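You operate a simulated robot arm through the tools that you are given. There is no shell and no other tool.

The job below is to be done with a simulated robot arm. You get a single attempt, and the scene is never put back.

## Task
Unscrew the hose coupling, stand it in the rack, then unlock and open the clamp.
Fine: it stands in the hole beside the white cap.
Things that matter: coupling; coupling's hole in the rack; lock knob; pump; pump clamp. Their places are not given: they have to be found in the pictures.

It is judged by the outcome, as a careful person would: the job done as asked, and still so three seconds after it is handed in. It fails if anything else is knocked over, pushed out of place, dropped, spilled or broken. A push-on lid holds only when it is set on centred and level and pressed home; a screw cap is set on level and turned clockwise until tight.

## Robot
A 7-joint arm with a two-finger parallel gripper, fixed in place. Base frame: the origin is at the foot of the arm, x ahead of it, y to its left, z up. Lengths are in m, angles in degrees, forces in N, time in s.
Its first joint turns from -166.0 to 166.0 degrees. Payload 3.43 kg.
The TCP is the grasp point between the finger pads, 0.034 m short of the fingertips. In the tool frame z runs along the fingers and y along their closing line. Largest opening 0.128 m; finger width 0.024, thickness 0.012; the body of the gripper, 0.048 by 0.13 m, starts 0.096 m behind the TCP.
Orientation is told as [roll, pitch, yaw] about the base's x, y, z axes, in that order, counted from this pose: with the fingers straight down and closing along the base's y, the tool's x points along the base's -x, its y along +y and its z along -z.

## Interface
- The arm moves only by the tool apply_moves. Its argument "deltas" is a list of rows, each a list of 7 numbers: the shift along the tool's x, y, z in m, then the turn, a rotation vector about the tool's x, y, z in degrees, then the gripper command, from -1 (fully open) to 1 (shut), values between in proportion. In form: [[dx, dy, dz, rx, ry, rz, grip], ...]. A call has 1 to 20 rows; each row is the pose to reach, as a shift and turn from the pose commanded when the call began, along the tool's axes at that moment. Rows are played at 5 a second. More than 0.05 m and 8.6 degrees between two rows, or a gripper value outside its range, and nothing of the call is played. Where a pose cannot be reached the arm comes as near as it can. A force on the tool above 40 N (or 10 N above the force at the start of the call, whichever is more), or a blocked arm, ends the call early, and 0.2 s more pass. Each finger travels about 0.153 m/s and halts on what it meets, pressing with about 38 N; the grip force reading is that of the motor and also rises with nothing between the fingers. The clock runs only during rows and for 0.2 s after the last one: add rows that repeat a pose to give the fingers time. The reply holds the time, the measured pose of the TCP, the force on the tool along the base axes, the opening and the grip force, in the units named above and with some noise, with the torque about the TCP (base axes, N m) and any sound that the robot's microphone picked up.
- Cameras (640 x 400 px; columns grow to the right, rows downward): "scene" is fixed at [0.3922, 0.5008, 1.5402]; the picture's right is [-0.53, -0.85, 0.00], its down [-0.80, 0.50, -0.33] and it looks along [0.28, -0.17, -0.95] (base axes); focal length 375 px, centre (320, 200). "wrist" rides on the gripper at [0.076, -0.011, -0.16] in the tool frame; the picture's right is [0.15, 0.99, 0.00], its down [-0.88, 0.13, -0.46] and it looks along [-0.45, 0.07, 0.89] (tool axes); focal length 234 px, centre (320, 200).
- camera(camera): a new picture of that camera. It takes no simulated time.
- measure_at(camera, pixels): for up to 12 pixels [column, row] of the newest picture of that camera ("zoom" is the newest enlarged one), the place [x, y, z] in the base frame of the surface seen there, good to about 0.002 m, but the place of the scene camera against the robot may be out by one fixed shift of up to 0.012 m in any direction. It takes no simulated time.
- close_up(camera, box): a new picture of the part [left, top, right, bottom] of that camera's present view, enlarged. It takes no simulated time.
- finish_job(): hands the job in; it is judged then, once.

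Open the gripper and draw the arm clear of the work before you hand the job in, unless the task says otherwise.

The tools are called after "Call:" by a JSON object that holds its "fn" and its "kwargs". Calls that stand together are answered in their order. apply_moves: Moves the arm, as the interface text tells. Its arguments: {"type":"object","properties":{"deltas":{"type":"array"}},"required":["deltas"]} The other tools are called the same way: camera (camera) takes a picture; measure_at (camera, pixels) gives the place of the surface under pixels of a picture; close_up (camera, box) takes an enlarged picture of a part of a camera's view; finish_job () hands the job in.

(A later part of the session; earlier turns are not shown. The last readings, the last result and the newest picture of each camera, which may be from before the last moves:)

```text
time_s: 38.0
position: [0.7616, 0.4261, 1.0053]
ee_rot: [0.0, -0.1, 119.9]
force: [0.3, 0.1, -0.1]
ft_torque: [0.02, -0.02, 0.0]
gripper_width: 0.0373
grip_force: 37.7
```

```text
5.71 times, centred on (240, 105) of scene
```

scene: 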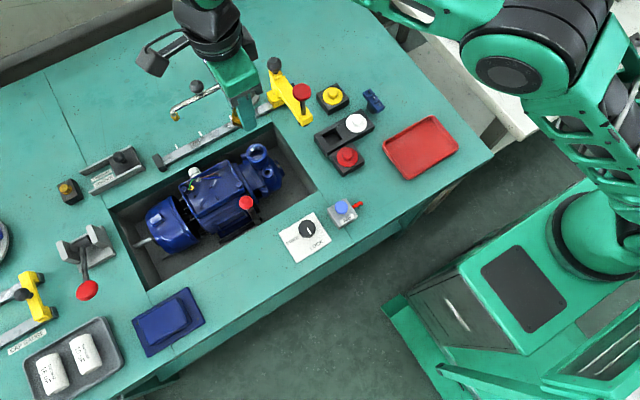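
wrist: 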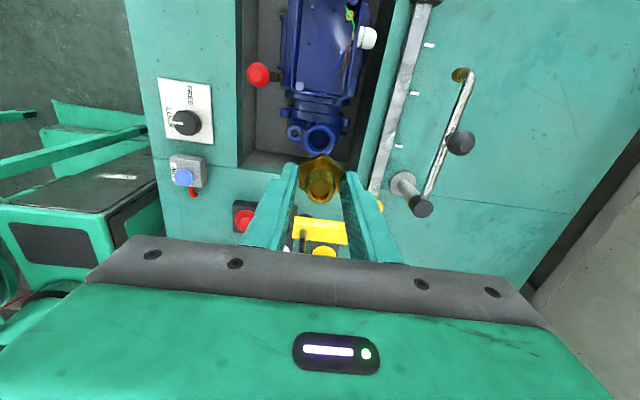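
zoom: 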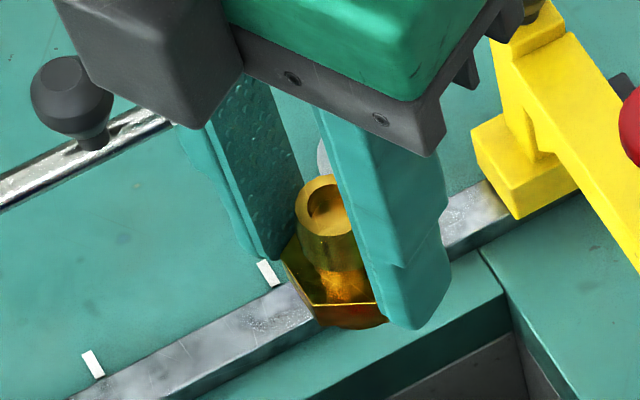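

The hex hides the part below it from this angle. I'll tilt the tool about 32° in the air so the underside of the coupling shows to the scene camera.

Call:
{"fn": "apply_moves", "kwargs": {"deltas": [[0, 0, -0.02, -6.9, -4, 0, 1], [0, 0, -0.03, -13.8, -8, 0, 1], [0, 0, -0.03, -20.7, -12, 0, 1], [0, 0, -0.03, -27.6, -16, 0, 1], [0, 0, -0.03, -34.5, -20, 0, 1], [0, 0, -0.03, -34.5, -20, 0, 1]]}}

Call:
{"fn": "camera", "kwargs": {"camera": "scene"}}

Call:
{"fn": "close_up", "kwargs": {"camera": "scene", "box": [195, 70, 285, 140]}}

```text
time_s: 39.4
position: [0.7304, 0.3956, 1.0365]
ee_rot: [30.6, -16.9, 115.0]
force: [-1.5, 3.0, -3.4]
ft_torque: [-0.3, 0.0, 0.27]
gripper_width: 0.0375
grip_force: 38.3
out of reach, approached as far as the arm can: row 4, 5, 6
```

```text
taken
```

scene: 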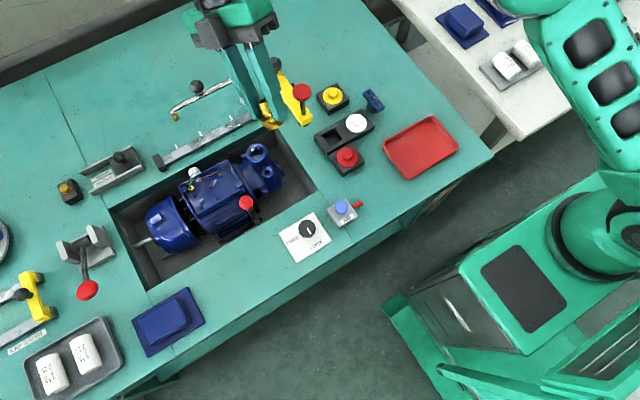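

```text
5.71 times, centred on (240, 105) of scene
```

zoom: 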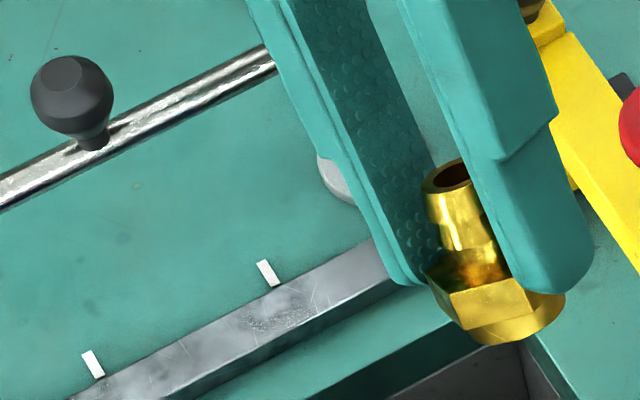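

The underside begins to show at about (283,118). I'll enlarge it further.

Call:
{"fn": "close_up", "kwargs": {"camera": "scene", "box": [255, 90, 300, 140]}}

Call:
{"fn": "camera", "kwargs": {"camera": "wrist"}}

```text
8.00 times, centred on (278, 115) of scene
```

zoom: 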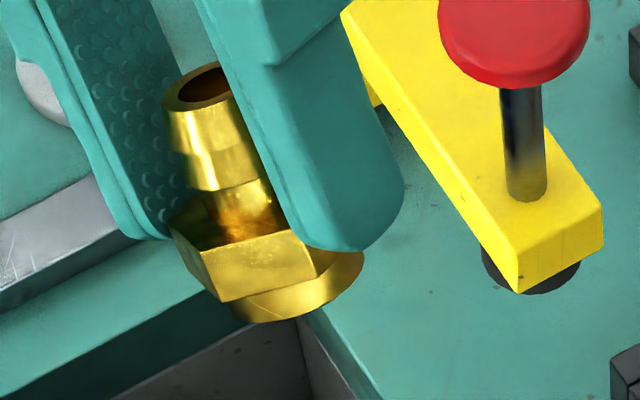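

```text
taken
```

wrist: 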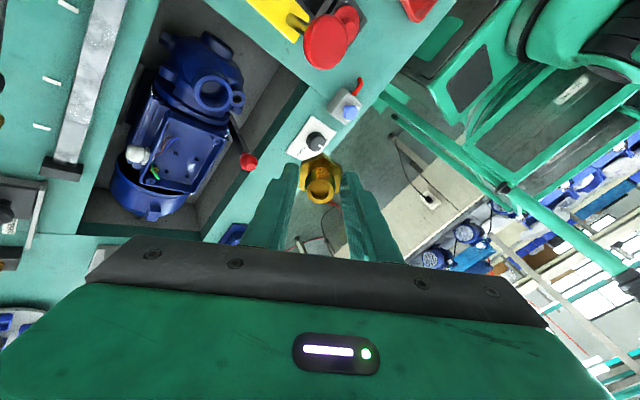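

The coupling has a round spigot (≈0.026 m across) under the hex, which should drop into the rack hole with the hex resting on top. I'll undo the tilt.

Call:
{"fn": "apply_moves", "kwargs": {"deltas": [[0, 0, 0, 6.9, 4, 0, 1], [0, 0, 0, 13.8, 8, 0, 1], [0, 0, 0, 20.7, 12, 0, 1], [0, 0, 0, 27.6, 16, 0, 1], [0, 0, 0, 34.5, 20, 0, 1], [0, 0, 0, 34.5, 20, 0, 1], [0, 0, 0, 34.5, 20, 0, 1]]}}

```text
time_s: 41.0
position: [0.7311, 0.3919, 1.0365]
ee_rot: [-4.9, 2.1, 119.2]
force: [-0.1, 0.4, -0.6]
ft_torque: [0.01, -0.01, 0.02]
gripper_width: 0.0374
grip_force: 38.3
```

The tilt came back with a small residue (roll −4.9, pitch 2.1). I'll correct it now.

Call:
{"fn": "apply_moves", "kwargs": {"deltas": [[0, 0, 0, -2.5, -1, 0, 1], [0, 0, 0, -4.9, -2.1, 0, 1], [0, 0, 0, -4.9, -2.1, 0, 1]]}}

```text
time_s: 41.8
position: [0.7327, 0.3945, 1.0383]
ee_rot: [-0.2, 0.1, 119.3]
force: [-0.2, -0.6, -0.4]
ft_torque: [-0.01, 0.0, 0.03]
gripper_width: 0.0374
grip_force: 38.5
```

Upright again (tilt <0.2°). I'll raise to z≈1.06 and carry the coupling over the rack hole area while turning to yaw 65°.

Call:
{"fn": "apply_moves", "kwargs": {"deltas": [[0, 0, -0.022, 0, 0, 0, 1], [0.0146, 0.0104, -0.022, 0, 0, 7.7, 1], [0.0291, 0.0208, -0.022, 0, 0, 15.5, 1], [0.0437, 0.0312, -0.022, 0, 0, 23.3, 1], [0.0582, 0.0416, -0.022, 0, 0, 31, 1], [0.0728, 0.052, -0.022, 0, 0, 38.8, 1], [0.0873, 0.0624, -0.022, 0, 0, 46.5, 1], [0.1019, 0.0728, -0.022, 0, 0, 54.3, 1], [0.1019, 0.0728, -0.022, 0, 0, 54.3, 1], [0.1019, 0.0728, -0.022, 0, 0, 54.3, 1]]}}

Call:
{"fn": "camera", "kwargs": {"camera": "wrist"}}

Call:
{"fn": "camera", "kwargs": {"camera": "scene"}}

```text
time_s: 44.0
position: [0.7173, 0.269, 1.0593]
ee_rot: [0.0, 0.0, 65.1]
force: [0.6, -0.5, -0.5]
ft_torque: [-0.01, -0.01, 0.02]
gripper_width: 0.0374
grip_force: 38.1
```

```text
taken
```

wrist: 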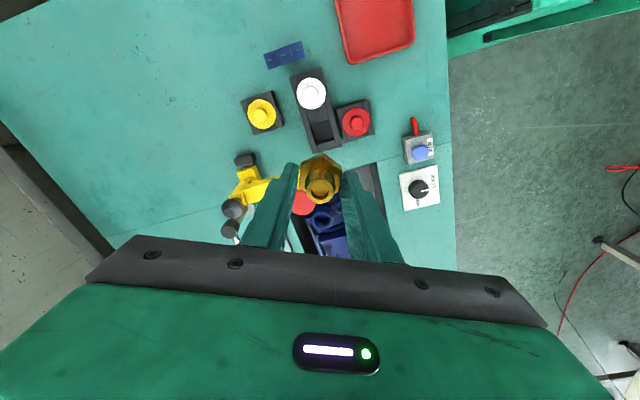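

```text
taken
```

scene: 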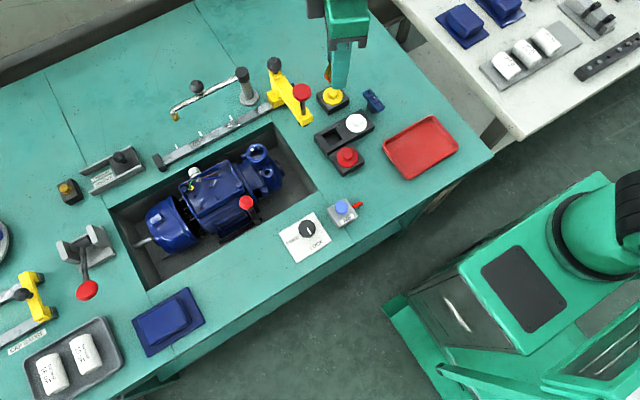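

The rack hole shows at (322,133) in the wrist view, just beyond the held coupling. I'll enlarge and measure it.

Call:
{"fn": "close_up", "kwargs": {"camera": "wrist", "box": [280, 60, 380, 160]}}

```text
4.00 times, centred on (330, 110) of wrist
```

zoom: 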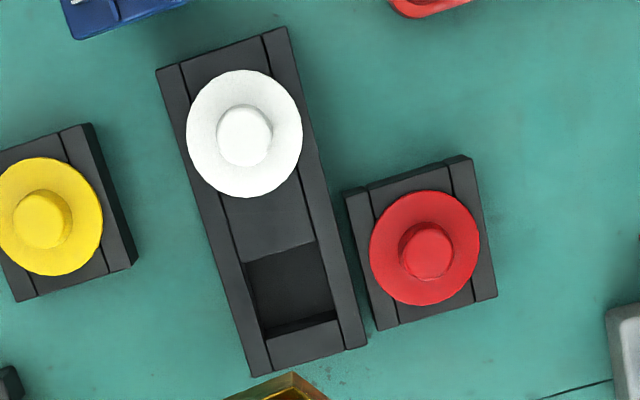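

Call:
{"fn": "close_up", "kwargs": {"camera": "wrist", "box": [300, 100, 350, 160]}}

```text
6.67 times, centred on (325, 130) of wrist
```

zoom: 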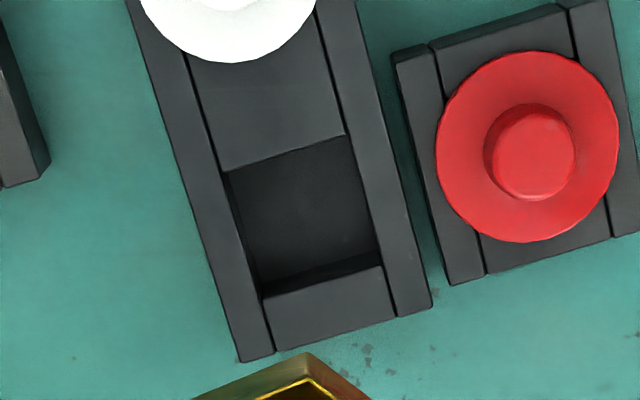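

The hole's corners show in this zoom at (226,172), (345,135), (382,265), (262,297). I'll measure those edges and the floor.

Call:
{"fn": "measure_at", "kwargs": {"camera": "zoom", "pixels": [[222, 168], [348, 132], [386, 268], [260, 302], [300, 215], [310, 240], [210, 240], [380, 200], [270, 120], [330, 310], [480, 250], [600, 100]]}}

Call:
{"fn": "measure_at", "kwargs": {"camera": "wrist", "pixels": [[312, 94], [312, 92], [355, 122], [300, 203], [301, 195]]}}

```text
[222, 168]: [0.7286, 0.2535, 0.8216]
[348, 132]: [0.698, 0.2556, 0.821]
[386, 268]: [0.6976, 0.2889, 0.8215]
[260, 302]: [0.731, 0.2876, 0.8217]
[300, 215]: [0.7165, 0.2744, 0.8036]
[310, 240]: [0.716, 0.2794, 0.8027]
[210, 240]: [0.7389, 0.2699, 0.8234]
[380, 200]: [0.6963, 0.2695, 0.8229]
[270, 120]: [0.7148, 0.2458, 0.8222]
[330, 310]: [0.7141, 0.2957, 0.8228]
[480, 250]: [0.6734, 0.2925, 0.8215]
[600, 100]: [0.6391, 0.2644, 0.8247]
```

```text
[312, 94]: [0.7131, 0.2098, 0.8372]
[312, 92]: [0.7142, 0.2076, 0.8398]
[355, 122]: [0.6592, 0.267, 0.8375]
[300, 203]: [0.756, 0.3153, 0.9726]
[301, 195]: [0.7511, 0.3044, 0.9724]
```

The hole is about 0.031 m square centred at (0.7138, 0.2713), rack top z≈0.822, floor z≈0.803. I'll measure where the coupling axis sits relative to the TCP in the grip.

Call:
{"fn": "close_up", "kwargs": {"camera": "wrist", "box": [285, 145, 355, 215]}}

```text
5.71 times, centred on (320, 180) of wrist
```

zoom: 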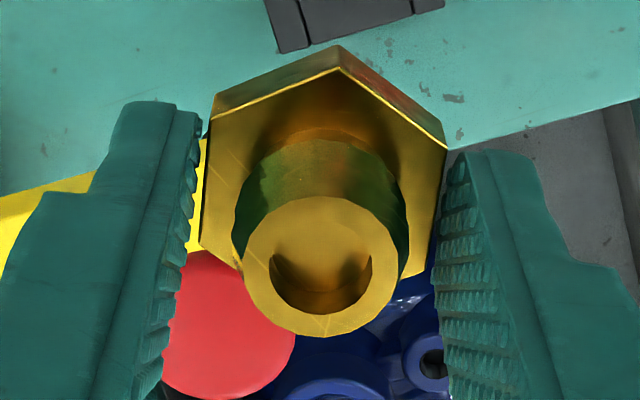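

Call:
{"fn": "measure_at", "kwargs": {"camera": "zoom", "pixels": [[320, 200], [320, 333], [247, 265], [395, 265], [340, 75], [440, 150], [430, 262], [216, 122], [205, 240], [340, 52], [440, 140], [218, 100]]}}

```text
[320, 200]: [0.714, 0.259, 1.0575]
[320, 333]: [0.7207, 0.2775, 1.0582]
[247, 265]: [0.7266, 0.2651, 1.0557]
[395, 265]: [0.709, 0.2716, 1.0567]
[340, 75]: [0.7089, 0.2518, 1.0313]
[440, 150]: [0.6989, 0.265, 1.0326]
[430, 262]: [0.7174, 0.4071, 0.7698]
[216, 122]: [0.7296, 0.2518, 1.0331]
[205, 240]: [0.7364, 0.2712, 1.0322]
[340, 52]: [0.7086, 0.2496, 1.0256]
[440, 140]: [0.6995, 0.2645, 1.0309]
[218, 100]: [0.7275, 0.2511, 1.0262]
```

The coupling axis (0.7176, 0.2683) nearly coincides with the TCP, with the hex bottom about 0.038 below it. I'll shift over the hole centre and descend to z≈0.92.

Call:
{"fn": "apply_moves", "kwargs": {"deltas": [[-0.0011, 0.0047, 0.0, 0, 0, 0, 1], [-0.0011, 0.0047, 0.03, 0, 0, 0, 1], [-0.0011, 0.0047, 0.06, 0, 0, 0, 1], [-0.0011, 0.0047, 0.09, 0, 0, 0, 1], [-0.0011, 0.0047, 0.12, 0, 0, 0, 1], [-0.0011, 0.0047, 0.14, 0, 0, 0, 1], [-0.0011, 0.0047, 0.14, 0, 0, 0, 1], [-0.0011, 0.0047, 0.14, 0, 0, 0, 1]]}}

Call:
{"fn": "camera", "kwargs": {"camera": "wrist"}}

Call:
{"fn": "close_up", "kwargs": {"camera": "scene", "box": [280, 60, 380, 180]}}

```text
time_s: 45.8
position: [0.7171, 0.2717, 0.92]
ee_rot: [-0.2, 0.0, 65.0]
force: [-0.1, -0.2, -0.7]
ft_torque: [0.0, 0.02, -0.01]
gripper_width: 0.0374
grip_force: 38.1
```

```text
taken
```

wrist: 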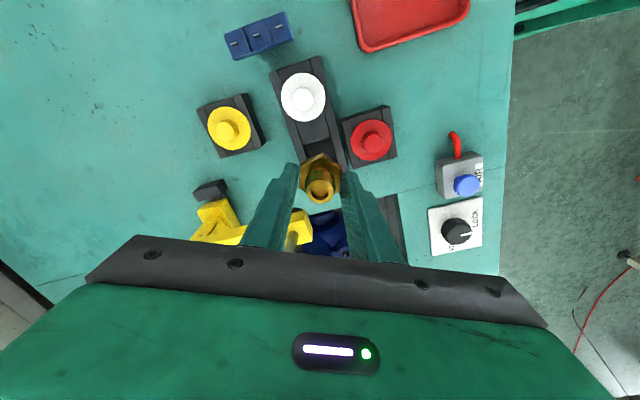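

```text
3.33 times, centred on (330, 120) of scene
```

zoom: 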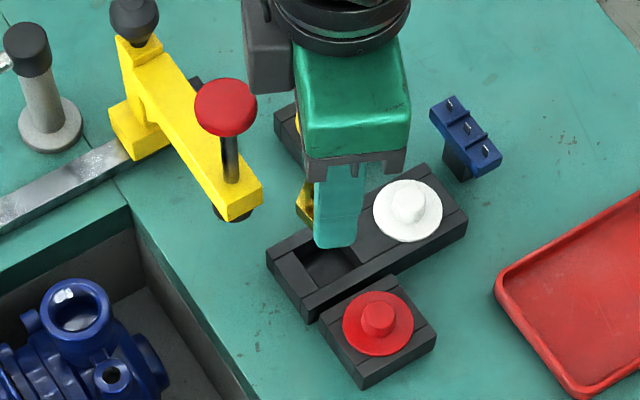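

The coupling now hangs just short of the hole view. I'll measure the hole edges and coupling ring in the same enlarged picture to get their relative offset.

Call:
{"fn": "close_up", "kwargs": {"camera": "wrist", "box": [285, 110, 360, 210]}}

```text
4.00 times, centred on (322, 160) of wrist
```

zoom: 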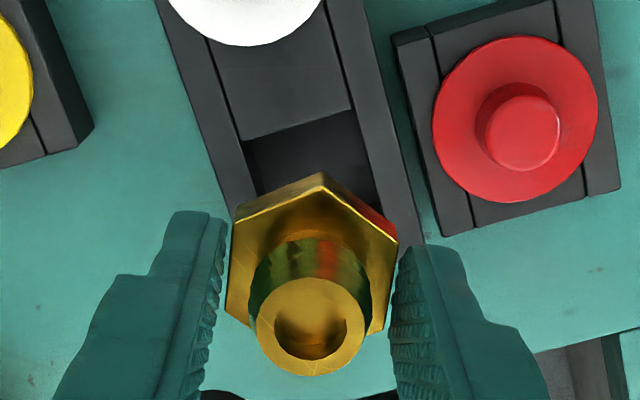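

Call:
{"fn": "measure_at", "kwargs": {"camera": "zoom", "pixels": [[240, 142], [356, 108], [350, 105], [248, 180], [380, 190], [310, 282], [310, 372], [258, 325], [362, 325], [320, 185], [390, 238], [236, 222]]}}

```text
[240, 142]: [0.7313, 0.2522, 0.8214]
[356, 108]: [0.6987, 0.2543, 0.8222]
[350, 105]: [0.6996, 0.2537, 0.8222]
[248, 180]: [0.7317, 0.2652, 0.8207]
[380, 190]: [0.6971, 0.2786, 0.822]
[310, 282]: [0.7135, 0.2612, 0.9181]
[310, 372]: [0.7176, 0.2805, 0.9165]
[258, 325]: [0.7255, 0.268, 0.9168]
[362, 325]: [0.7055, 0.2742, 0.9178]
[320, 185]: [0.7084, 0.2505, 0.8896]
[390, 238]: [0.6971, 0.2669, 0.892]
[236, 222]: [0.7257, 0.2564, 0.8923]
```

The coupling axis (0.7155, 0.271) is 1.2 mm off the hole centre in x. I'll correct this and lower to z≈0.874, just above entry.

Call:
{"fn": "apply_moves", "kwargs": {"deltas": [[0.0003, 0.0011, 0.0, 0, 0, 0, 1], [0.0003, 0.0011, 0.015, 0, 0, 0, 1], [0.0003, 0.0011, 0.03, 0, 0, 0, 1], [0.0003, 0.0011, 0.04, 0, 0, 0, 1], [0.0003, 0.0011, 0.046, 0, 0, 0, 1], [0.0003, 0.0011, 0.046, 0, 0, 0, 1], [0.0003, 0.0011, 0.046, 0, 0, 0, 1]]}}

Call:
{"fn": "close_up", "kwargs": {"camera": "wrist", "box": [270, 100, 370, 210]}}

Call:
{"fn": "close_up", "kwargs": {"camera": "scene", "box": [290, 80, 370, 170]}}

```text
time_s: 47.4
position: [0.7154, 0.273, 0.8738]
ee_rot: [-0.3, 0.0, 65.0]
force: [-0.8, -0.7, -0.7]
ft_torque: [0.01, -0.01, -0.03]
gripper_width: 0.0374
grip_force: 37.9
```

```text
3.64 times, centred on (320, 155) of wrist
```

zoom: 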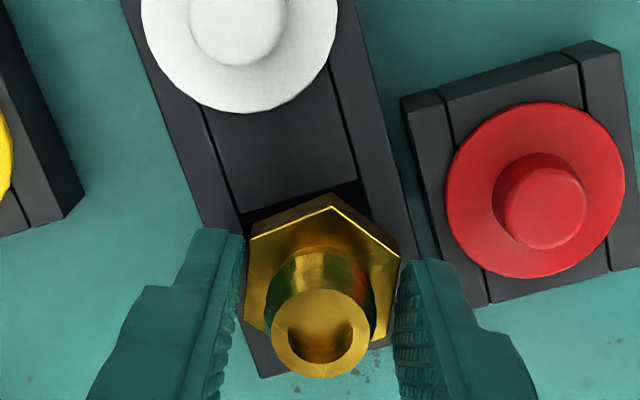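

```text
4.44 times, centred on (330, 125) of scene
```

zoom: 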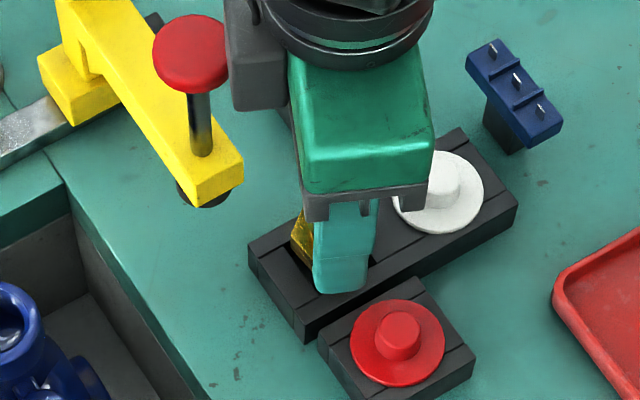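

Aligned over the hole with no contact yet. I'll lower in 2 mm steps by 12 mm, watching force.

Call:
{"fn": "apply_moves", "kwargs": {"deltas": [[0, 0, 0.002, 0, 0, 0, 1], [0, 0, 0.004, 0, 0, 0, 1], [0, 0, 0.006, 0, 0, 0, 1], [0, 0, 0.008, 0, 0, 0, 1], [0, 0, 0.01, 0, 0, 0, 1], [0, 0, 0.012, 0, 0, 0, 1], [0, 0, 0.012, 0, 0, 0, 1]]}}

Call:
{"fn": "close_up", "kwargs": {"camera": "wrist", "box": [270, 100, 370, 210]}}

```text
time_s: 49.0
position: [0.7144, 0.27, 0.8615]
ee_rot: [-0.2, 0.1, 65.0]
force: [-0.1, -0.1, 1.5]
ft_torque: [0.02, -0.05, 0.0]
gripper_width: 0.0374
grip_force: 37.9
```

```text
3.64 times, centred on (320, 155) of wrist
```

zoom: 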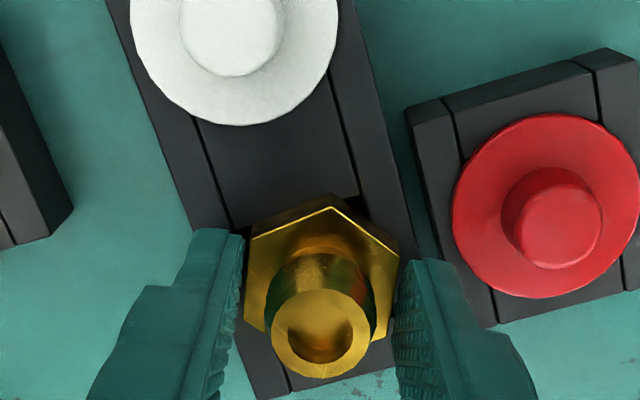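

No resistance so far at z=0.8615, so the spigot is entering. I'll lower 4 mm more in 1 mm steps.

Call:
{"fn": "apply_moves", "kwargs": {"deltas": [[0, 0, 0.001, 0, 0, 0, 1], [0, 0, 0.002, 0, 0, 0, 1], [0, 0, 0.003, 0, 0, 0, 1], [0, 0, 0.004, 0, 0, 0, 1], [0, 0, 0.004, 0, 0, 0, 1]]}}

Call:
{"fn": "close_up", "kwargs": {"camera": "wrist", "box": [270, 100, 370, 210]}}

```text
time_s: 50.2
position: [0.7146, 0.2714, 0.8576]
ee_rot: [-0.4, 0.0, 64.9]
force: [9.2, -5.4, 28.5]
ft_torque: [0.07, -0.22, -0.04]
gripper_width: 0.0377
grip_force: 37.7
```

```text
3.64 times, centred on (320, 155) of wrist
```

zoom: 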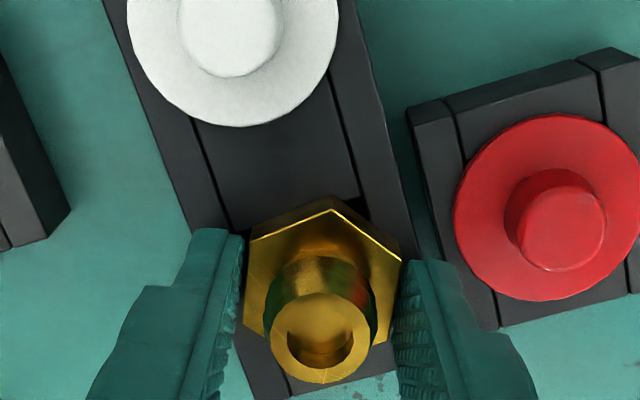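

The hex met the rack top at TCP z≈0.858 (28 N), so it seats as expected. But at this yaw the −x finger is close to the red cap's flange, so before releasing I'll lift 18 mm and turn to yaw 40°, which gives clearance from both the red and white caps.

Call:
{"fn": "apply_moves", "kwargs": {"deltas": [[0, 0, -0.004, 0, 0, 0, 1], [0, 0, -0.01, 0, 0, 0, 1], [0, 0, -0.018, 0, 0, 0, 1], [0, 0, -0.018, 0, 0, 6.5, 1], [0, 0, -0.018, 0, 0, 13, 1], [0, 0, -0.018, 0, 0, 19.5, 1], [0, 0, -0.018, 0, 0, 25, 1], [0, 0, -0.018, 0, 0, 25, 1], [0, 0, -0.018, 0, 0, 25, 1]]}}

Call:
{"fn": "camera", "kwargs": {"camera": "wrist"}}

Call:
{"fn": "close_up", "kwargs": {"camera": "wrist", "box": [270, 100, 370, 210]}}

Call:
{"fn": "close_up", "kwargs": {"camera": "scene", "box": [290, 80, 390, 180]}}

```text
time_s: 52.2
position: [0.7131, 0.2709, 0.8752]
ee_rot: [-0.2, 0.0, 40.0]
force: [-0.3, -0.8, -0.8]
ft_torque: [-0.02, 0.01, 0.01]
gripper_width: 0.0374
grip_force: 37.5
```

```text
taken
```

wrist: 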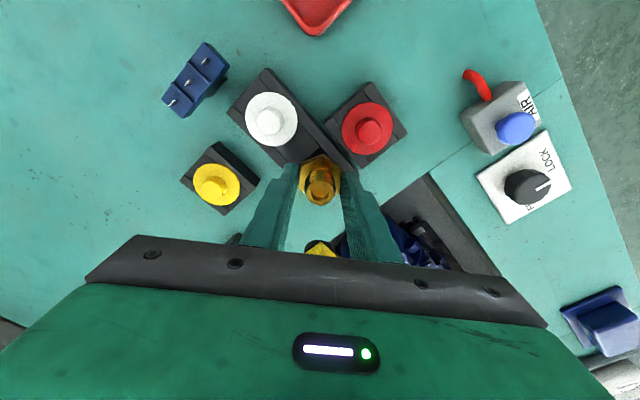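

```text
3.64 times, centred on (320, 155) of wrist
```

zoom: 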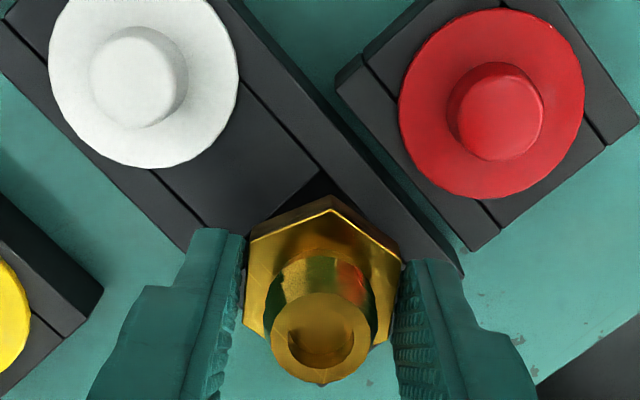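

```text
4.00 times, centred on (340, 130) of scene
```

zoom: 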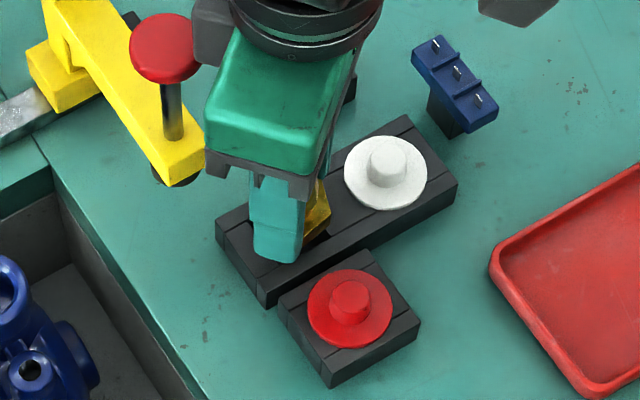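

The caps are undisturbed and the fingers are now symmetric between them. A dark box on the gripper appears near the red plunger in the scene view, so I'll measure that gap before lowering.

Call:
{"fn": "measure_at", "kwargs": {"camera": "zoom", "pixels": [[205, 50], [215, 60], [200, 20], [225, 20], [165, 40], [195, 45], [135, 45], [165, 70], [210, 90], [215, 150], [240, 100], [300, 60]]}}

```text
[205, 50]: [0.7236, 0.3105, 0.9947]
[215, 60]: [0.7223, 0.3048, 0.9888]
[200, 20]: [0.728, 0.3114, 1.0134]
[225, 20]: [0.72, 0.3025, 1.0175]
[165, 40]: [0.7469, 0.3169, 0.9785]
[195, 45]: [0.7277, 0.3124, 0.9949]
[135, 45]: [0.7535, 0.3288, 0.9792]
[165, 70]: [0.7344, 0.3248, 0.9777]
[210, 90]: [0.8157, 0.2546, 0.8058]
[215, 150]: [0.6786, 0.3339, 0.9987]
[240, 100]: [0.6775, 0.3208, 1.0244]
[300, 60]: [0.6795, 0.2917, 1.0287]
```

The dark box on the gripper's −x side reaches down to z≈0.988 (scene) and would come within about 1–2 mm of the red plunger disc once lowered. I'll look at the other side (camera side) of the gripper to choose a safer yaw.

Call:
{"fn": "close_up", "kwargs": {"camera": "scene", "box": [290, 30, 420, 130]}}

```text
4.00 times, centred on (355, 80) of scene
```

zoom: 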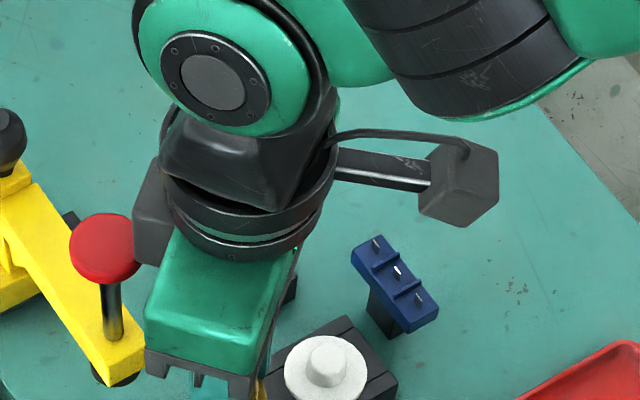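

The camera sits on a thin bracket on the right at zoom (458,188), the dark box at zoom (150,220). I'll measure both.

Call:
{"fn": "measure_at", "kwargs": {"camera": "zoom", "pixels": [[440, 190], [440, 215], [480, 200], [465, 222], [380, 165], [345, 170], [150, 190], [148, 235], [142, 258], [160, 255], [138, 200], [170, 250]]}}

```text
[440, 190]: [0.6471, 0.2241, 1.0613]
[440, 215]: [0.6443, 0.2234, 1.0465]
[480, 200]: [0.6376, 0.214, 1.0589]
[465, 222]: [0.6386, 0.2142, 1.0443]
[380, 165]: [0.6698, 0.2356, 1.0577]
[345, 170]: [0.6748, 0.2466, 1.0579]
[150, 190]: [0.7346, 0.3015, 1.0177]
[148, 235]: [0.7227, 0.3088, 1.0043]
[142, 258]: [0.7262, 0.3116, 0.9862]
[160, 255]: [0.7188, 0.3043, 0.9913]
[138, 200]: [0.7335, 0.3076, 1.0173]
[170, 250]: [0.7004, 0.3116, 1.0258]
```

The camera bracket bottom is at least 0.164 m above the TCP, so facing the camera side to the plunger leaves over 4 cm of clearance. I'll raise 6 cm, then turn 180° clockwise (to yaw −140°).

Call:
{"fn": "apply_moves", "kwargs": {"deltas": [[0, 0, -0.02, 0, 0, 0, 1], [0, 0, -0.04, 0, 0, 0, 1], [0, 0, -0.065, 0, 0, 0, 1], [0, 0, -0.065, 0, 0, 8, 1], [0, 0, -0.065, 0, 0, 16, 1], [0, 0, -0.065, 0, 0, 24, 1], [0, 0, -0.065, 0, 0, 32, 1], [0, 0, -0.065, 0, 0, 40, 1], [0, 0, -0.065, 0, 0, 48, 1], [0, 0, -0.065, 0, 0, 56, 1], [0, 0, -0.065, 0, 0, 64, 1], [0, 0, -0.065, 0, 0, 72, 1], [0, 0, -0.065, 0, 0, 80, 1], [0, 0, -0.065, 0, 0, 88, 1], [0, 0, -0.065, 0, 0, 96, 1], [0, 0, -0.065, 0, 0, 104, 1], [0, 0, -0.065, 0, 0, 112, 1], [0, 0, -0.065, 0, 0, 112, 1]]}}

Call:
{"fn": "apply_moves", "kwargs": {"deltas": [[0, 0, 0, 0, 0, 8, 1], [0, 0, 0, 0, 0, 16, 1], [0, 0, 0, 0, 0, 24, 1], [0, 0, 0, 0, 0, 32, 1], [0, 0, 0, 0, 0, 40, 1], [0, 0, 0, 0, 0, 48, 1], [0, 0, 0, 0, 0, 56, 1], [0, 0, 0, 0, 0, 64, 1], [0, 0, 0, 0, 0, 68, 1], [0, 0, 0, 0, 0, 68, 1], [0, 0, 0, 0, 0, 68, 1]]}}

Call:
{"fn": "camera", "kwargs": {"camera": "wrist"}}

Call:
{"fn": "close_up", "kwargs": {"camera": "wrist", "box": [270, 100, 370, 210]}}

```text
time_s: 56.0
position: [0.7132, 0.2723, 0.9398]
ee_rot: [0.2, -0.2, -72.1]
force: [0.3, -0.8, -0.8]
ft_torque: [0.01, 0.03, -0.01]
gripper_width: 0.0375
grip_force: 38.1
```

```text
time_s: 58.4
position: [0.7127, 0.2713, 0.94]
ee_rot: [0.2, 0.0, -140.0]
force: [-0.7, -0.8, -1.0]
ft_torque: [-0.03, -0.04, 0.03]
gripper_width: 0.0373
grip_force: 37.4
```

```text
taken
```

wrist: 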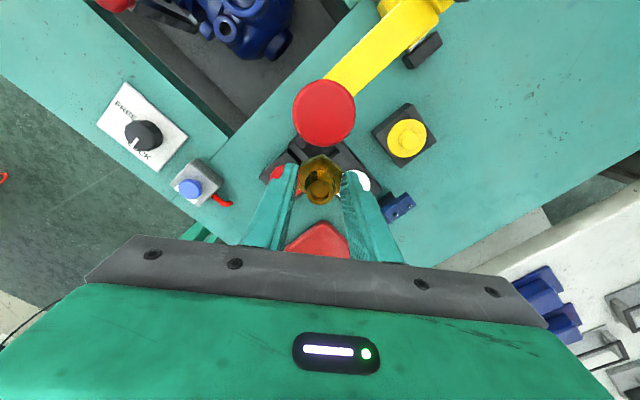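

```text
3.64 times, centred on (320, 155) of wrist
```

zoom: 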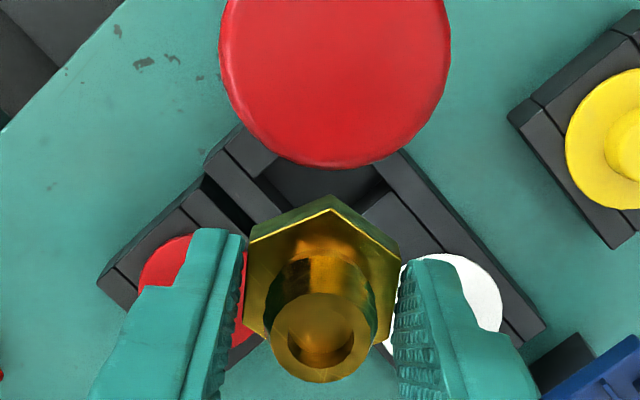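

Now the camera side faces the plunger. I'll measure the coupling ring again, plus visible hole edges, at this yaw.

Call:
{"fn": "measure_at", "kwargs": {"camera": "zoom", "pixels": [[320, 295], [320, 380], [272, 335], [369, 335], [255, 180], [390, 192], [355, 215], [320, 180], [335, 60], [330, 160], [225, 60], [445, 60]]}}

```text
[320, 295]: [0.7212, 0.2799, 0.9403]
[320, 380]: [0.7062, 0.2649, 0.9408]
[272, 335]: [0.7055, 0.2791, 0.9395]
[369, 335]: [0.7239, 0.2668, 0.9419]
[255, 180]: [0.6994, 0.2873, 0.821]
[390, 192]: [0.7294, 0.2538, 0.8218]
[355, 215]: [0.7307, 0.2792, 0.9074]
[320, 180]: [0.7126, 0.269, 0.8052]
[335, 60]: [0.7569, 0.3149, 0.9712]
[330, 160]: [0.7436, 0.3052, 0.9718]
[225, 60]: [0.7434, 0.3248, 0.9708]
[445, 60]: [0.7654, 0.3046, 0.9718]
```

The axis (0.7142, 0.2727) is about 2 mm off the hole centre (0.7144, 0.2706) in y. I'll correct and lower to z≈0.876, then check.

Call:
{"fn": "apply_moves", "kwargs": {"deltas": [[-0.0012, 0.0014, 0, 0, 0, 0, 1], [-0.0012, 0.0014, 0.015, 0, 0, 0, 1], [-0.0012, 0.0014, 0.03, 0, 0, 0, 1], [-0.0012, 0.0014, 0.045, 0, 0, 0, 1], [-0.0012, 0.0014, 0.058, 0, 0, 0, 1], [-0.0012, 0.0014, 0.064, 0, 0, 0, 1], [-0.0012, 0.0014, 0.064, 0, 0, 0, 1]]}}

Call:
{"fn": "camera", "kwargs": {"camera": "wrist"}}

Call:
{"fn": "close_up", "kwargs": {"camera": "scene", "box": [280, 70, 390, 180]}}

```text
time_s: 60.0
position: [0.713, 0.2697, 0.8766]
ee_rot: [0.2, 0.0, -140.0]
force: [0.2, -0.1, -0.6]
ft_torque: [-0.02, 0.01, -0.04]
gripper_width: 0.0376
grip_force: 37.9
```

```text
taken
```

wrist: 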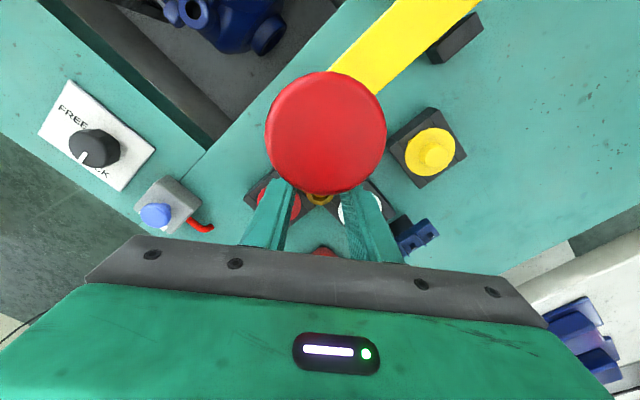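

```text
3.64 times, centred on (335, 125) of scene
```

zoom: 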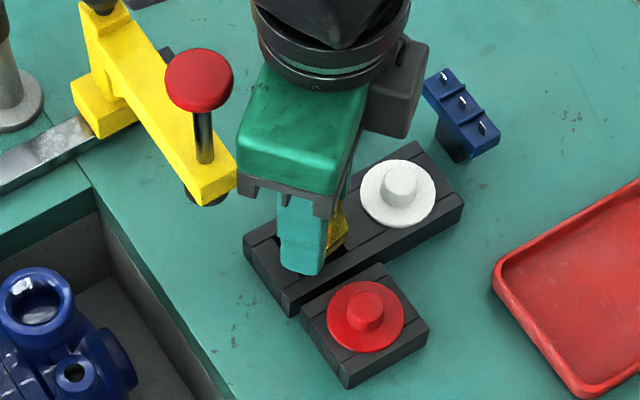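

There is now clear space between the plunger and gripper. I'll lower another 14 mm in 2 mm steps.

Call:
{"fn": "apply_moves", "kwargs": {"deltas": [[0, 0, 0.002, 0, 0, 0, 1], [0, 0, 0.004, 0, 0, 0, 1], [0, 0, 0.006, 0, 0, 0, 1], [0, 0, 0.008, 0, 0, 0, 1], [0, 0, 0.01, 0, 0, 0, 1], [0, 0, 0.012, 0, 0, 0, 1], [0, 0, 0.014, 0, 0, 0, 1], [0, 0, 0.014, 0, 0, 0, 1]]}}

```text
time_s: 61.8
position: [0.7135, 0.2698, 0.8622]
ee_rot: [0.1, 0.0, -140.0]
force: [0.2, 0.2, -0.3]
ft_torque: [0.05, -0.01, -0.01]
gripper_width: 0.0375
grip_force: 38.2
```

No contact yet at z=0.8622. I'll go down the last 3 mm in 1 mm steps until the hex touches the rack top.

Call:
{"fn": "apply_moves", "kwargs": {"deltas": [[0, 0, 0.001, 0, 0, 0, 1], [0, 0, 0.002, 0, 0, 0, 1], [0, 0, 0.003, 0, 0, 0, 1], [0, 0, 0.003, 0, 0, 0, 1]]}}

```text
time_s: 62.8
position: [0.7138, 0.2688, 0.8598]
ee_rot: [0.3, 0.0, -140.0]
force: [-0.3, 0.3, -0.3]
ft_torque: [0.0, 0.02, -0.01]
gripper_width: 0.0375
grip_force: 38.1
```

Still free at z=0.8598; I'll go 1.5 mm further.

Call:
{"fn": "apply_moves", "kwargs": {"deltas": [[0, 0, 0.0008, 0, 0, 0, 1], [0, 0, 0.0015, 0, 0, 0, 1], [0, 0, 0.0015, 0, 0, 0, 1]]}}

```text
time_s: 63.6
position: [0.7137, 0.2687, 0.8578]
ee_rot: [0.1, 0.0, -140.0]
force: [-2.2, -3.9, 16.4]
ft_torque: [-0.12, 0.31, 0.06]
gripper_width: 0.0378
grip_force: 38.5
```

The hex rests on the rack with 16 N. I'll back off 1.5 mm to lighten the load, then open the fingers slightly to about 0.048.

Call:
{"fn": "apply_moves", "kwargs": {"deltas": [[0, 0, -0.0008, 0, 0, 0, 1], [0, 0, -0.0015, 0, 0, 0, 1], [0, 0, -0.0015, 0, 0, 0, 0.36], [0, 0, -0.0015, 0, 0, 0, 0.25], [0, 0, -0.0015, 0, 0, 0, 0.25]]}}

Call:
{"fn": "close_up", "kwargs": {"camera": "scene", "box": [300, 100, 370, 170]}}

```text
time_s: 64.8
position: [0.7141, 0.2694, 0.8595]
ee_rot: [0.2, -0.1, -139.9]
force: [0.2, -0.1, 0.1]
ft_torque: [0.03, 0.01, -0.03]
gripper_width: 0.0482
grip_force: 0.0
```

```text
5.71 times, centred on (335, 135) of scene
```

zoom: 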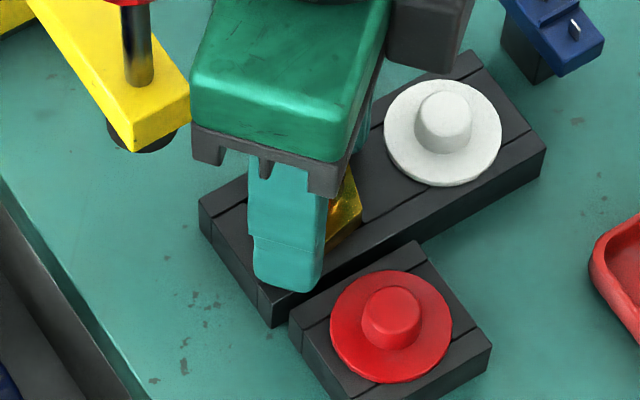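

Released with no residual force. I'll lift the open gripper straight up 9 cm and look.

Call:
{"fn": "apply_moves", "kwargs": {"deltas": [[0, 0, -0.005, 0, 0, 0, 0.25], [0, 0, -0.015, 0, 0, 0, 0.25], [0, 0, -0.03, 0, 0, 0, 0.25], [0, 0, -0.05, 0, 0, 0, 0.25], [0, 0, -0.07, 0, 0, 0, 0.25], [0, 0, -0.1, 0, 0, 0, 0.25], [0, 0, -0.13, 0, 0, 0, 0.25], [0, 0, -0.13, 0, 0, 0, 0.25]]}}

Call:
{"fn": "camera", "kwargs": {"camera": "wrist"}}

Call:
{"fn": "close_up", "kwargs": {"camera": "scene", "box": [290, 90, 370, 170]}}

```text
time_s: 66.6
position: [0.7158, 0.2712, 0.9906]
ee_rot: [0.3, 0.1, -140.0]
force: [0.1, -0.5, 0.5]
ft_torque: [0.03, 0.01, 0.01]
gripper_width: 0.0481
grip_force: 0.0
```

```text
taken
```

wrist: 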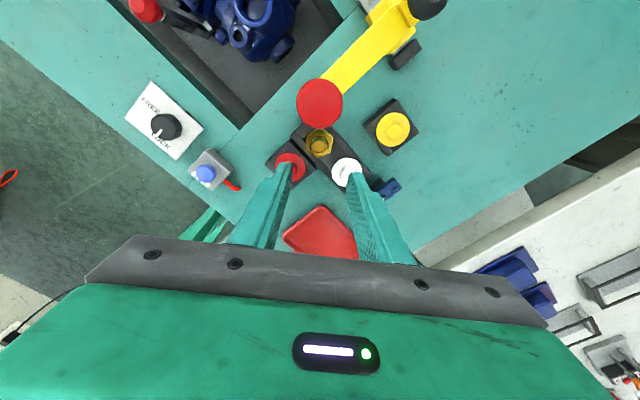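

```text
5.00 times, centred on (330, 130) of scene
```

zoom: 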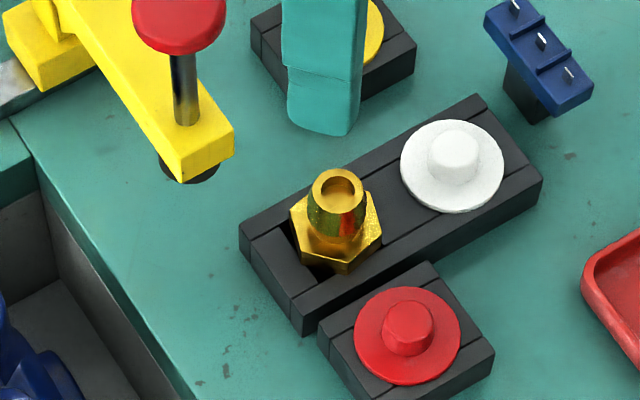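

The coupling now stands upright in the hole next to the white cap at zoom (337,222). I'll verify its levelness by measuring its hex and ring in a wrist close-up.

Call:
{"fn": "close_up", "kwargs": {"camera": "wrist", "box": [290, 115, 350, 170]}}

```text
7.27 times, centred on (320, 142) of wrist
```

zoom: 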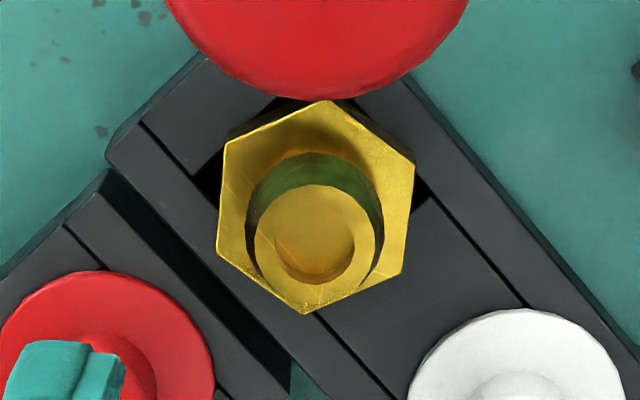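

Call:
{"fn": "measure_at", "kwargs": {"camera": "zoom", "pixels": [[330, 106], [408, 165], [395, 268], [305, 307], [224, 245], [230, 150], [316, 190], [316, 300], [262, 245], [370, 245], [160, 140], [460, 250]]}}

```text
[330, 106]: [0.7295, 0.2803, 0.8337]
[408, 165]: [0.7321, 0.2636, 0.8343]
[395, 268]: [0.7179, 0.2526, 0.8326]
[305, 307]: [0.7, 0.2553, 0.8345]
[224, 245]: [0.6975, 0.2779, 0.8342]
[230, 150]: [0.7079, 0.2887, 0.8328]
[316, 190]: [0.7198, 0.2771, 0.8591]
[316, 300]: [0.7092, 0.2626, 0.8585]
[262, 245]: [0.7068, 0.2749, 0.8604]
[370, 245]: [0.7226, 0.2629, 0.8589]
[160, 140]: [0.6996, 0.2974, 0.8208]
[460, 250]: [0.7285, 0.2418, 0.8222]
```

The hex top is level at z≈0.834 all round and sits on the rack top, so the coupling is placed. Next, the lock knob: I'll raise and move over it, to about (0.567, 0.422, 1.03), turning to yaw −40°.

Call:
{"fn": "apply_moves", "kwargs": {"deltas": [[0, 0, -0.02, 0, 0, 0, 0], [0, 0, -0.04, 0, 0, 0, 0], [-0.0012, -0.0151, -0.04, 0, 0, -7.1, 0], [-0.0024, -0.0302, -0.04, 0, 0, -14.3, 0], [-0.0036, -0.0453, -0.04, 0, 0, -21.4, 0], [-0.0049, -0.0604, -0.04, 0, 0, -28.6, 0], [-0.0061, -0.0755, -0.04, 0, 0, -35.7, 0], [-0.0073, -0.0906, -0.04, 0, 0, -42.9, 0], [-0.0085, -0.1057, -0.04, 0, 0, -50, 0], [-0.0097, -0.1208, -0.04, 0, 0, -57.1, 0], [-0.0109, -0.1359, -0.04, 0, 0, -64.3, 0], [-0.0121, -0.151, -0.04, 0, 0, -71.4, 0], [-0.0134, -0.1662, -0.04, 0, 0, -78.6, 0], [-0.0146, -0.1813, -0.04, 0, 0, -85.7, 0], [-0.0158, -0.1964, -0.04, 0, 0, -92.9, 0], [-0.017, -0.2115, -0.04, 0, 0, -100, 0], [-0.017, -0.2115, -0.04, 0, 0, -100, 0], [-0.017, -0.2115, -0.04, 0, 0, -100, 0]]}}

Call:
{"fn": "camera", "kwargs": {"camera": "wrist"}}

```text
time_s: 70.4
position: [0.5642, 0.4196, 1.03]
ee_rot: [0.1, -0.2, -40.0]
force: [0.3, 0.0, -0.5]
ft_torque: [0.04, 0.02, -0.02]
gripper_width: 0.0639
grip_force: 0.1
```

```text
taken
```

wrist: 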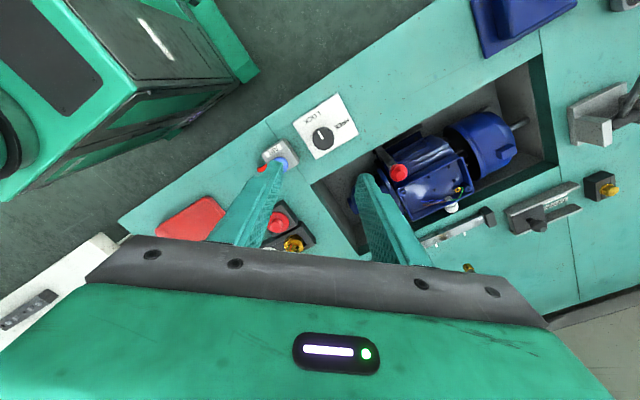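

The knob is at (322,138) in the wrist view. I'll enlarge it and measure its position and pointer direction.

Call:
{"fn": "close_up", "kwargs": {"camera": "wrist", "box": [285, 85, 365, 165]}}

```text
5.00 times, centred on (325, 125) of wrist
```

zoom: 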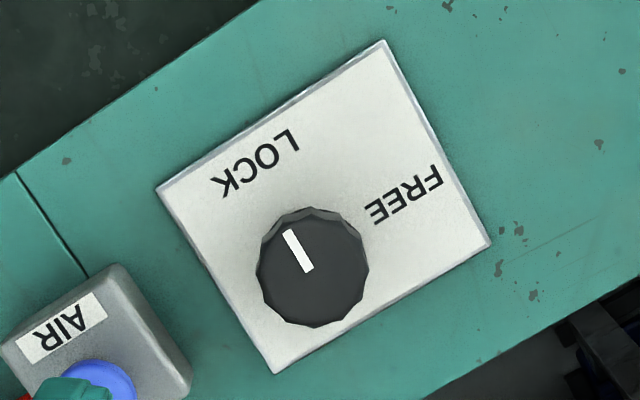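

Call:
{"fn": "measure_at", "kwargs": {"camera": "zoom", "pixels": [[262, 265], [366, 268], [312, 216], [315, 322], [313, 270], [290, 232], [306, 268], [255, 162], [405, 195], [340, 180], [115, 270], [180, 380]]}}

```text
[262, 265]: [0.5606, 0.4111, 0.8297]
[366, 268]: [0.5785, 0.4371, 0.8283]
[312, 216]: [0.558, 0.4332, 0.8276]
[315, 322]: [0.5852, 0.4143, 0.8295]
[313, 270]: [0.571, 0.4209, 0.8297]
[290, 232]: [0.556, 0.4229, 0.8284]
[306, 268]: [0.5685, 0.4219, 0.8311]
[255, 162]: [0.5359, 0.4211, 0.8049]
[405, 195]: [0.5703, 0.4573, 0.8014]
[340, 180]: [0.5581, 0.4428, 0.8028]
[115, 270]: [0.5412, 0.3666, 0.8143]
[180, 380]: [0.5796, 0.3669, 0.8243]
```

The knob is centred near (0.5706, 0.4237), top z≈0.829, plate z≈0.803; pointer faces −x (LOCK) and FREE lies toward +y, so it must turn 90° clockwise seen from above. I'll descend to z≈0.89 over it first.

Call:
{"fn": "apply_moves", "kwargs": {"deltas": [[-0.0023, 0.0073, 0.02, 0, 0, 0, 0], [-0.0023, 0.0073, 0.05, 0, 0, 0, 0], [-0.0023, 0.0073, 0.08, 0, 0, 0, 0], [-0.0023, 0.0073, 0.11, 0, 0, 0, 0], [-0.0023, 0.0073, 0.14, 0, 0, 0, 0], [-0.0023, 0.0073, 0.14, 0, 0, 0, 0], [-0.0023, 0.0073, 0.14, 0, 0, 0, 0]]}}

Call:
{"fn": "camera", "kwargs": {"camera": "wrist"}}

Call:
{"fn": "close_up", "kwargs": {"camera": "wrist", "box": [270, 110, 370, 210]}}

```text
time_s: 72.0
position: [0.5688, 0.4248, 0.888]
ee_rot: [-0.1, -0.2, -40.0]
force: [-0.7, -0.8, -0.2]
ft_torque: [-0.01, -0.01, -0.02]
gripper_width: 0.064
grip_force: 0.0
```

```text
taken
```

wrist: 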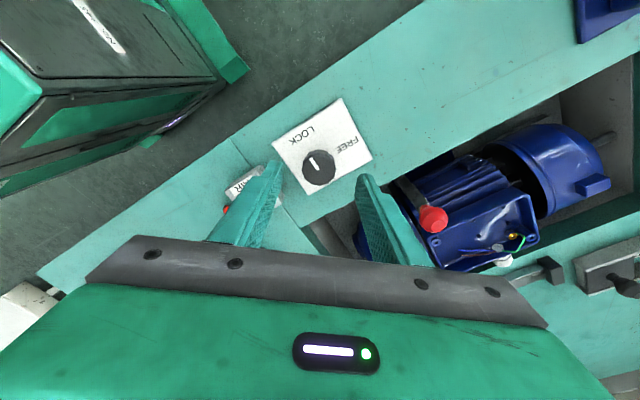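

```text
4.00 times, centred on (320, 160) of wrist
```

zoom: 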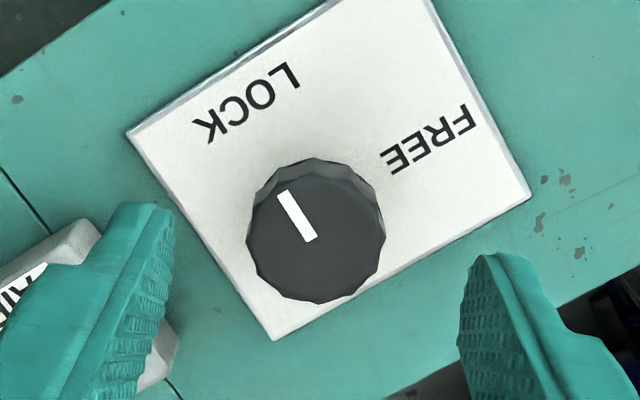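

Nothing blocks the fingers (AIR box edge is ~12 mm away). I'll measure the knob rim again from this closer view.

Call:
{"fn": "measure_at", "kwargs": {"camera": "zoom", "pixels": [[252, 235], [380, 235], [312, 172], [318, 296], [260, 200], [370, 190], [270, 285], [370, 280], [316, 236], [300, 320], [220, 200], [420, 250]]}}

```text
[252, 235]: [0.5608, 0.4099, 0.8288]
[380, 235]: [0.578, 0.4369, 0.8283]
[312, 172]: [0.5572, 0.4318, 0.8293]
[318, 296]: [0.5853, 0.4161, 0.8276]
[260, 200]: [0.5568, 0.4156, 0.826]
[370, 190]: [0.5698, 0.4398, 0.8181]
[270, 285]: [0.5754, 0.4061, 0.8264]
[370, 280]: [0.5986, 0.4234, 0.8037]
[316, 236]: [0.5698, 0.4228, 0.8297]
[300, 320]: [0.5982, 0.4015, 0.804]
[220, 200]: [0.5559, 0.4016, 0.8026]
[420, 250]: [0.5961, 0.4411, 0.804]
```

Knob centre ≈ (0.5703, 0.4236). I'll lower 46 mm so the fingertips stand about 4 mm above the plate, then close on the knob.

Call:
{"fn": "apply_moves", "kwargs": {"deltas": [[-0.0019, 0, 0.012, 0, 0, 0, 0], [-0.0019, 0, 0.024, 0, 0, 0, 0], [-0.0019, 0, 0.036, 0, 0, 0, 0], [-0.0019, 0, 0.045, 0, 0, 0, 0], [-0.0019, 0, 0.045, 0, 0, 0, 0]]}}

Call:
{"fn": "camera", "kwargs": {"camera": "wrist"}}

```text
time_s: 73.2
position: [0.5718, 0.4234, 0.843]
ee_rot: [0.0, -0.2, -40.0]
force: [-0.1, 0.8, 0.8]
ft_torque: [-0.01, 0.02, 0.0]
gripper_width: 0.0642
grip_force: 0.2
```

```text
taken
```

wrist: 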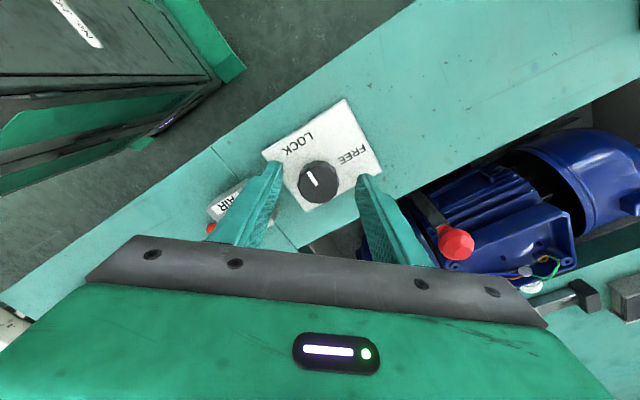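

The fingers straddle the knob at (318,180). I'll close on it.

Call:
{"fn": "apply_moves", "kwargs": {"deltas": [[0, 0, 0, 0, 0, 0, 0.3], [0, 0, 0, 0, 0, 0, 0.7], [0, 0, 0, 0, 0, 0, 1], [0, 0, 0, 0, 0, 0, 1]]}}

Call:
{"fn": "close_up", "kwargs": {"camera": "wrist", "box": [270, 100, 370, 210]}}

```text
time_s: 74.2
position: [0.5717, 0.4228, 0.8451]
ee_rot: [-0.1, -0.2, -40.0]
force: [-10.0, -12.2, -0.7]
ft_torque: [-0.53, 0.22, -0.05]
gripper_width: 0.0335
grip_force: 45.6
```

```text
3.64 times, centred on (320, 155) of wrist
```

zoom: 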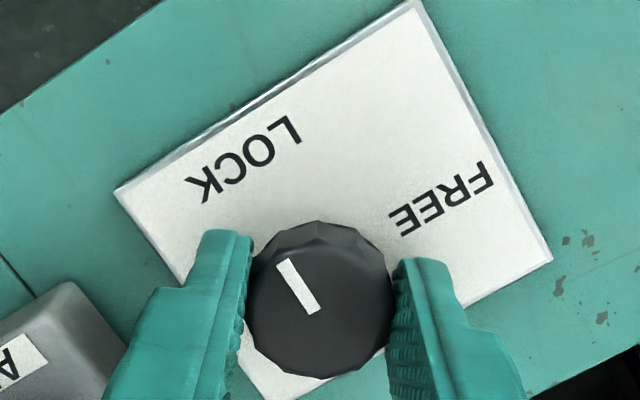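

Gripped the knob (opening 0.0335) with about 16 N side load along the closing line. I'll relieve 2 mm that way, then turn clockwise 30° as a first step.

Call:
{"fn": "apply_moves", "kwargs": {"deltas": [[0, -0.001, 0, 0, 0, 0, 1], [0, -0.002, 0, 0, 0, 0, 1], [0, -0.002, 0, 0, 0, 0, 1]]}}

Call:
{"fn": "apply_moves", "kwargs": {"deltas": [[0, 0, 0, 0, 0, 7.5, 1], [0, 0, 0, 0, 0, 15, 1], [0, 0, 0, 0, 0, 22.5, 1], [0, 0, 0, 0, 0, 30, 1], [0, 0, 0, 0, 0, 30, 1]]}}

Call:
{"fn": "close_up", "kwargs": {"camera": "wrist", "box": [270, 100, 370, 210]}}

```text
time_s: 75.0
position: [0.5725, 0.4233, 0.8442]
ee_rot: [0.2, -0.2, -39.9]
force: [0.3, 6.7, -15.2]
ft_torque: [0.34, -0.1, -0.07]
gripper_width: 0.0335
grip_force: 44.9
```

```text
time_s: 76.2
position: [0.5712, 0.4218, 0.8434]
ee_rot: [0.3, -0.1, -70.1]
force: [4.3, 16.5, -1.0]
ft_torque: [0.18, -0.25, -0.01]
gripper_width: 0.0331
grip_force: 44.4
```

```text
3.64 times, centred on (320, 155) of wrist
```

zoom: 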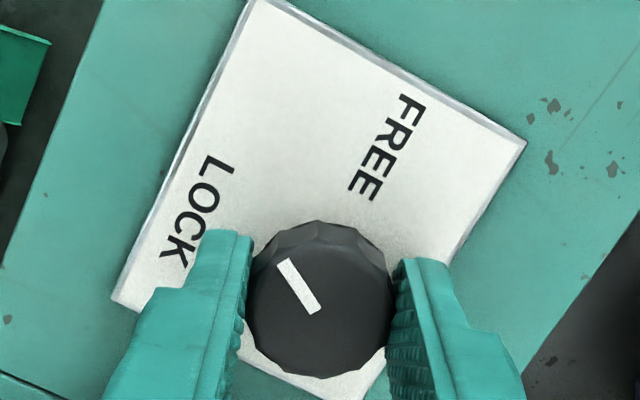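

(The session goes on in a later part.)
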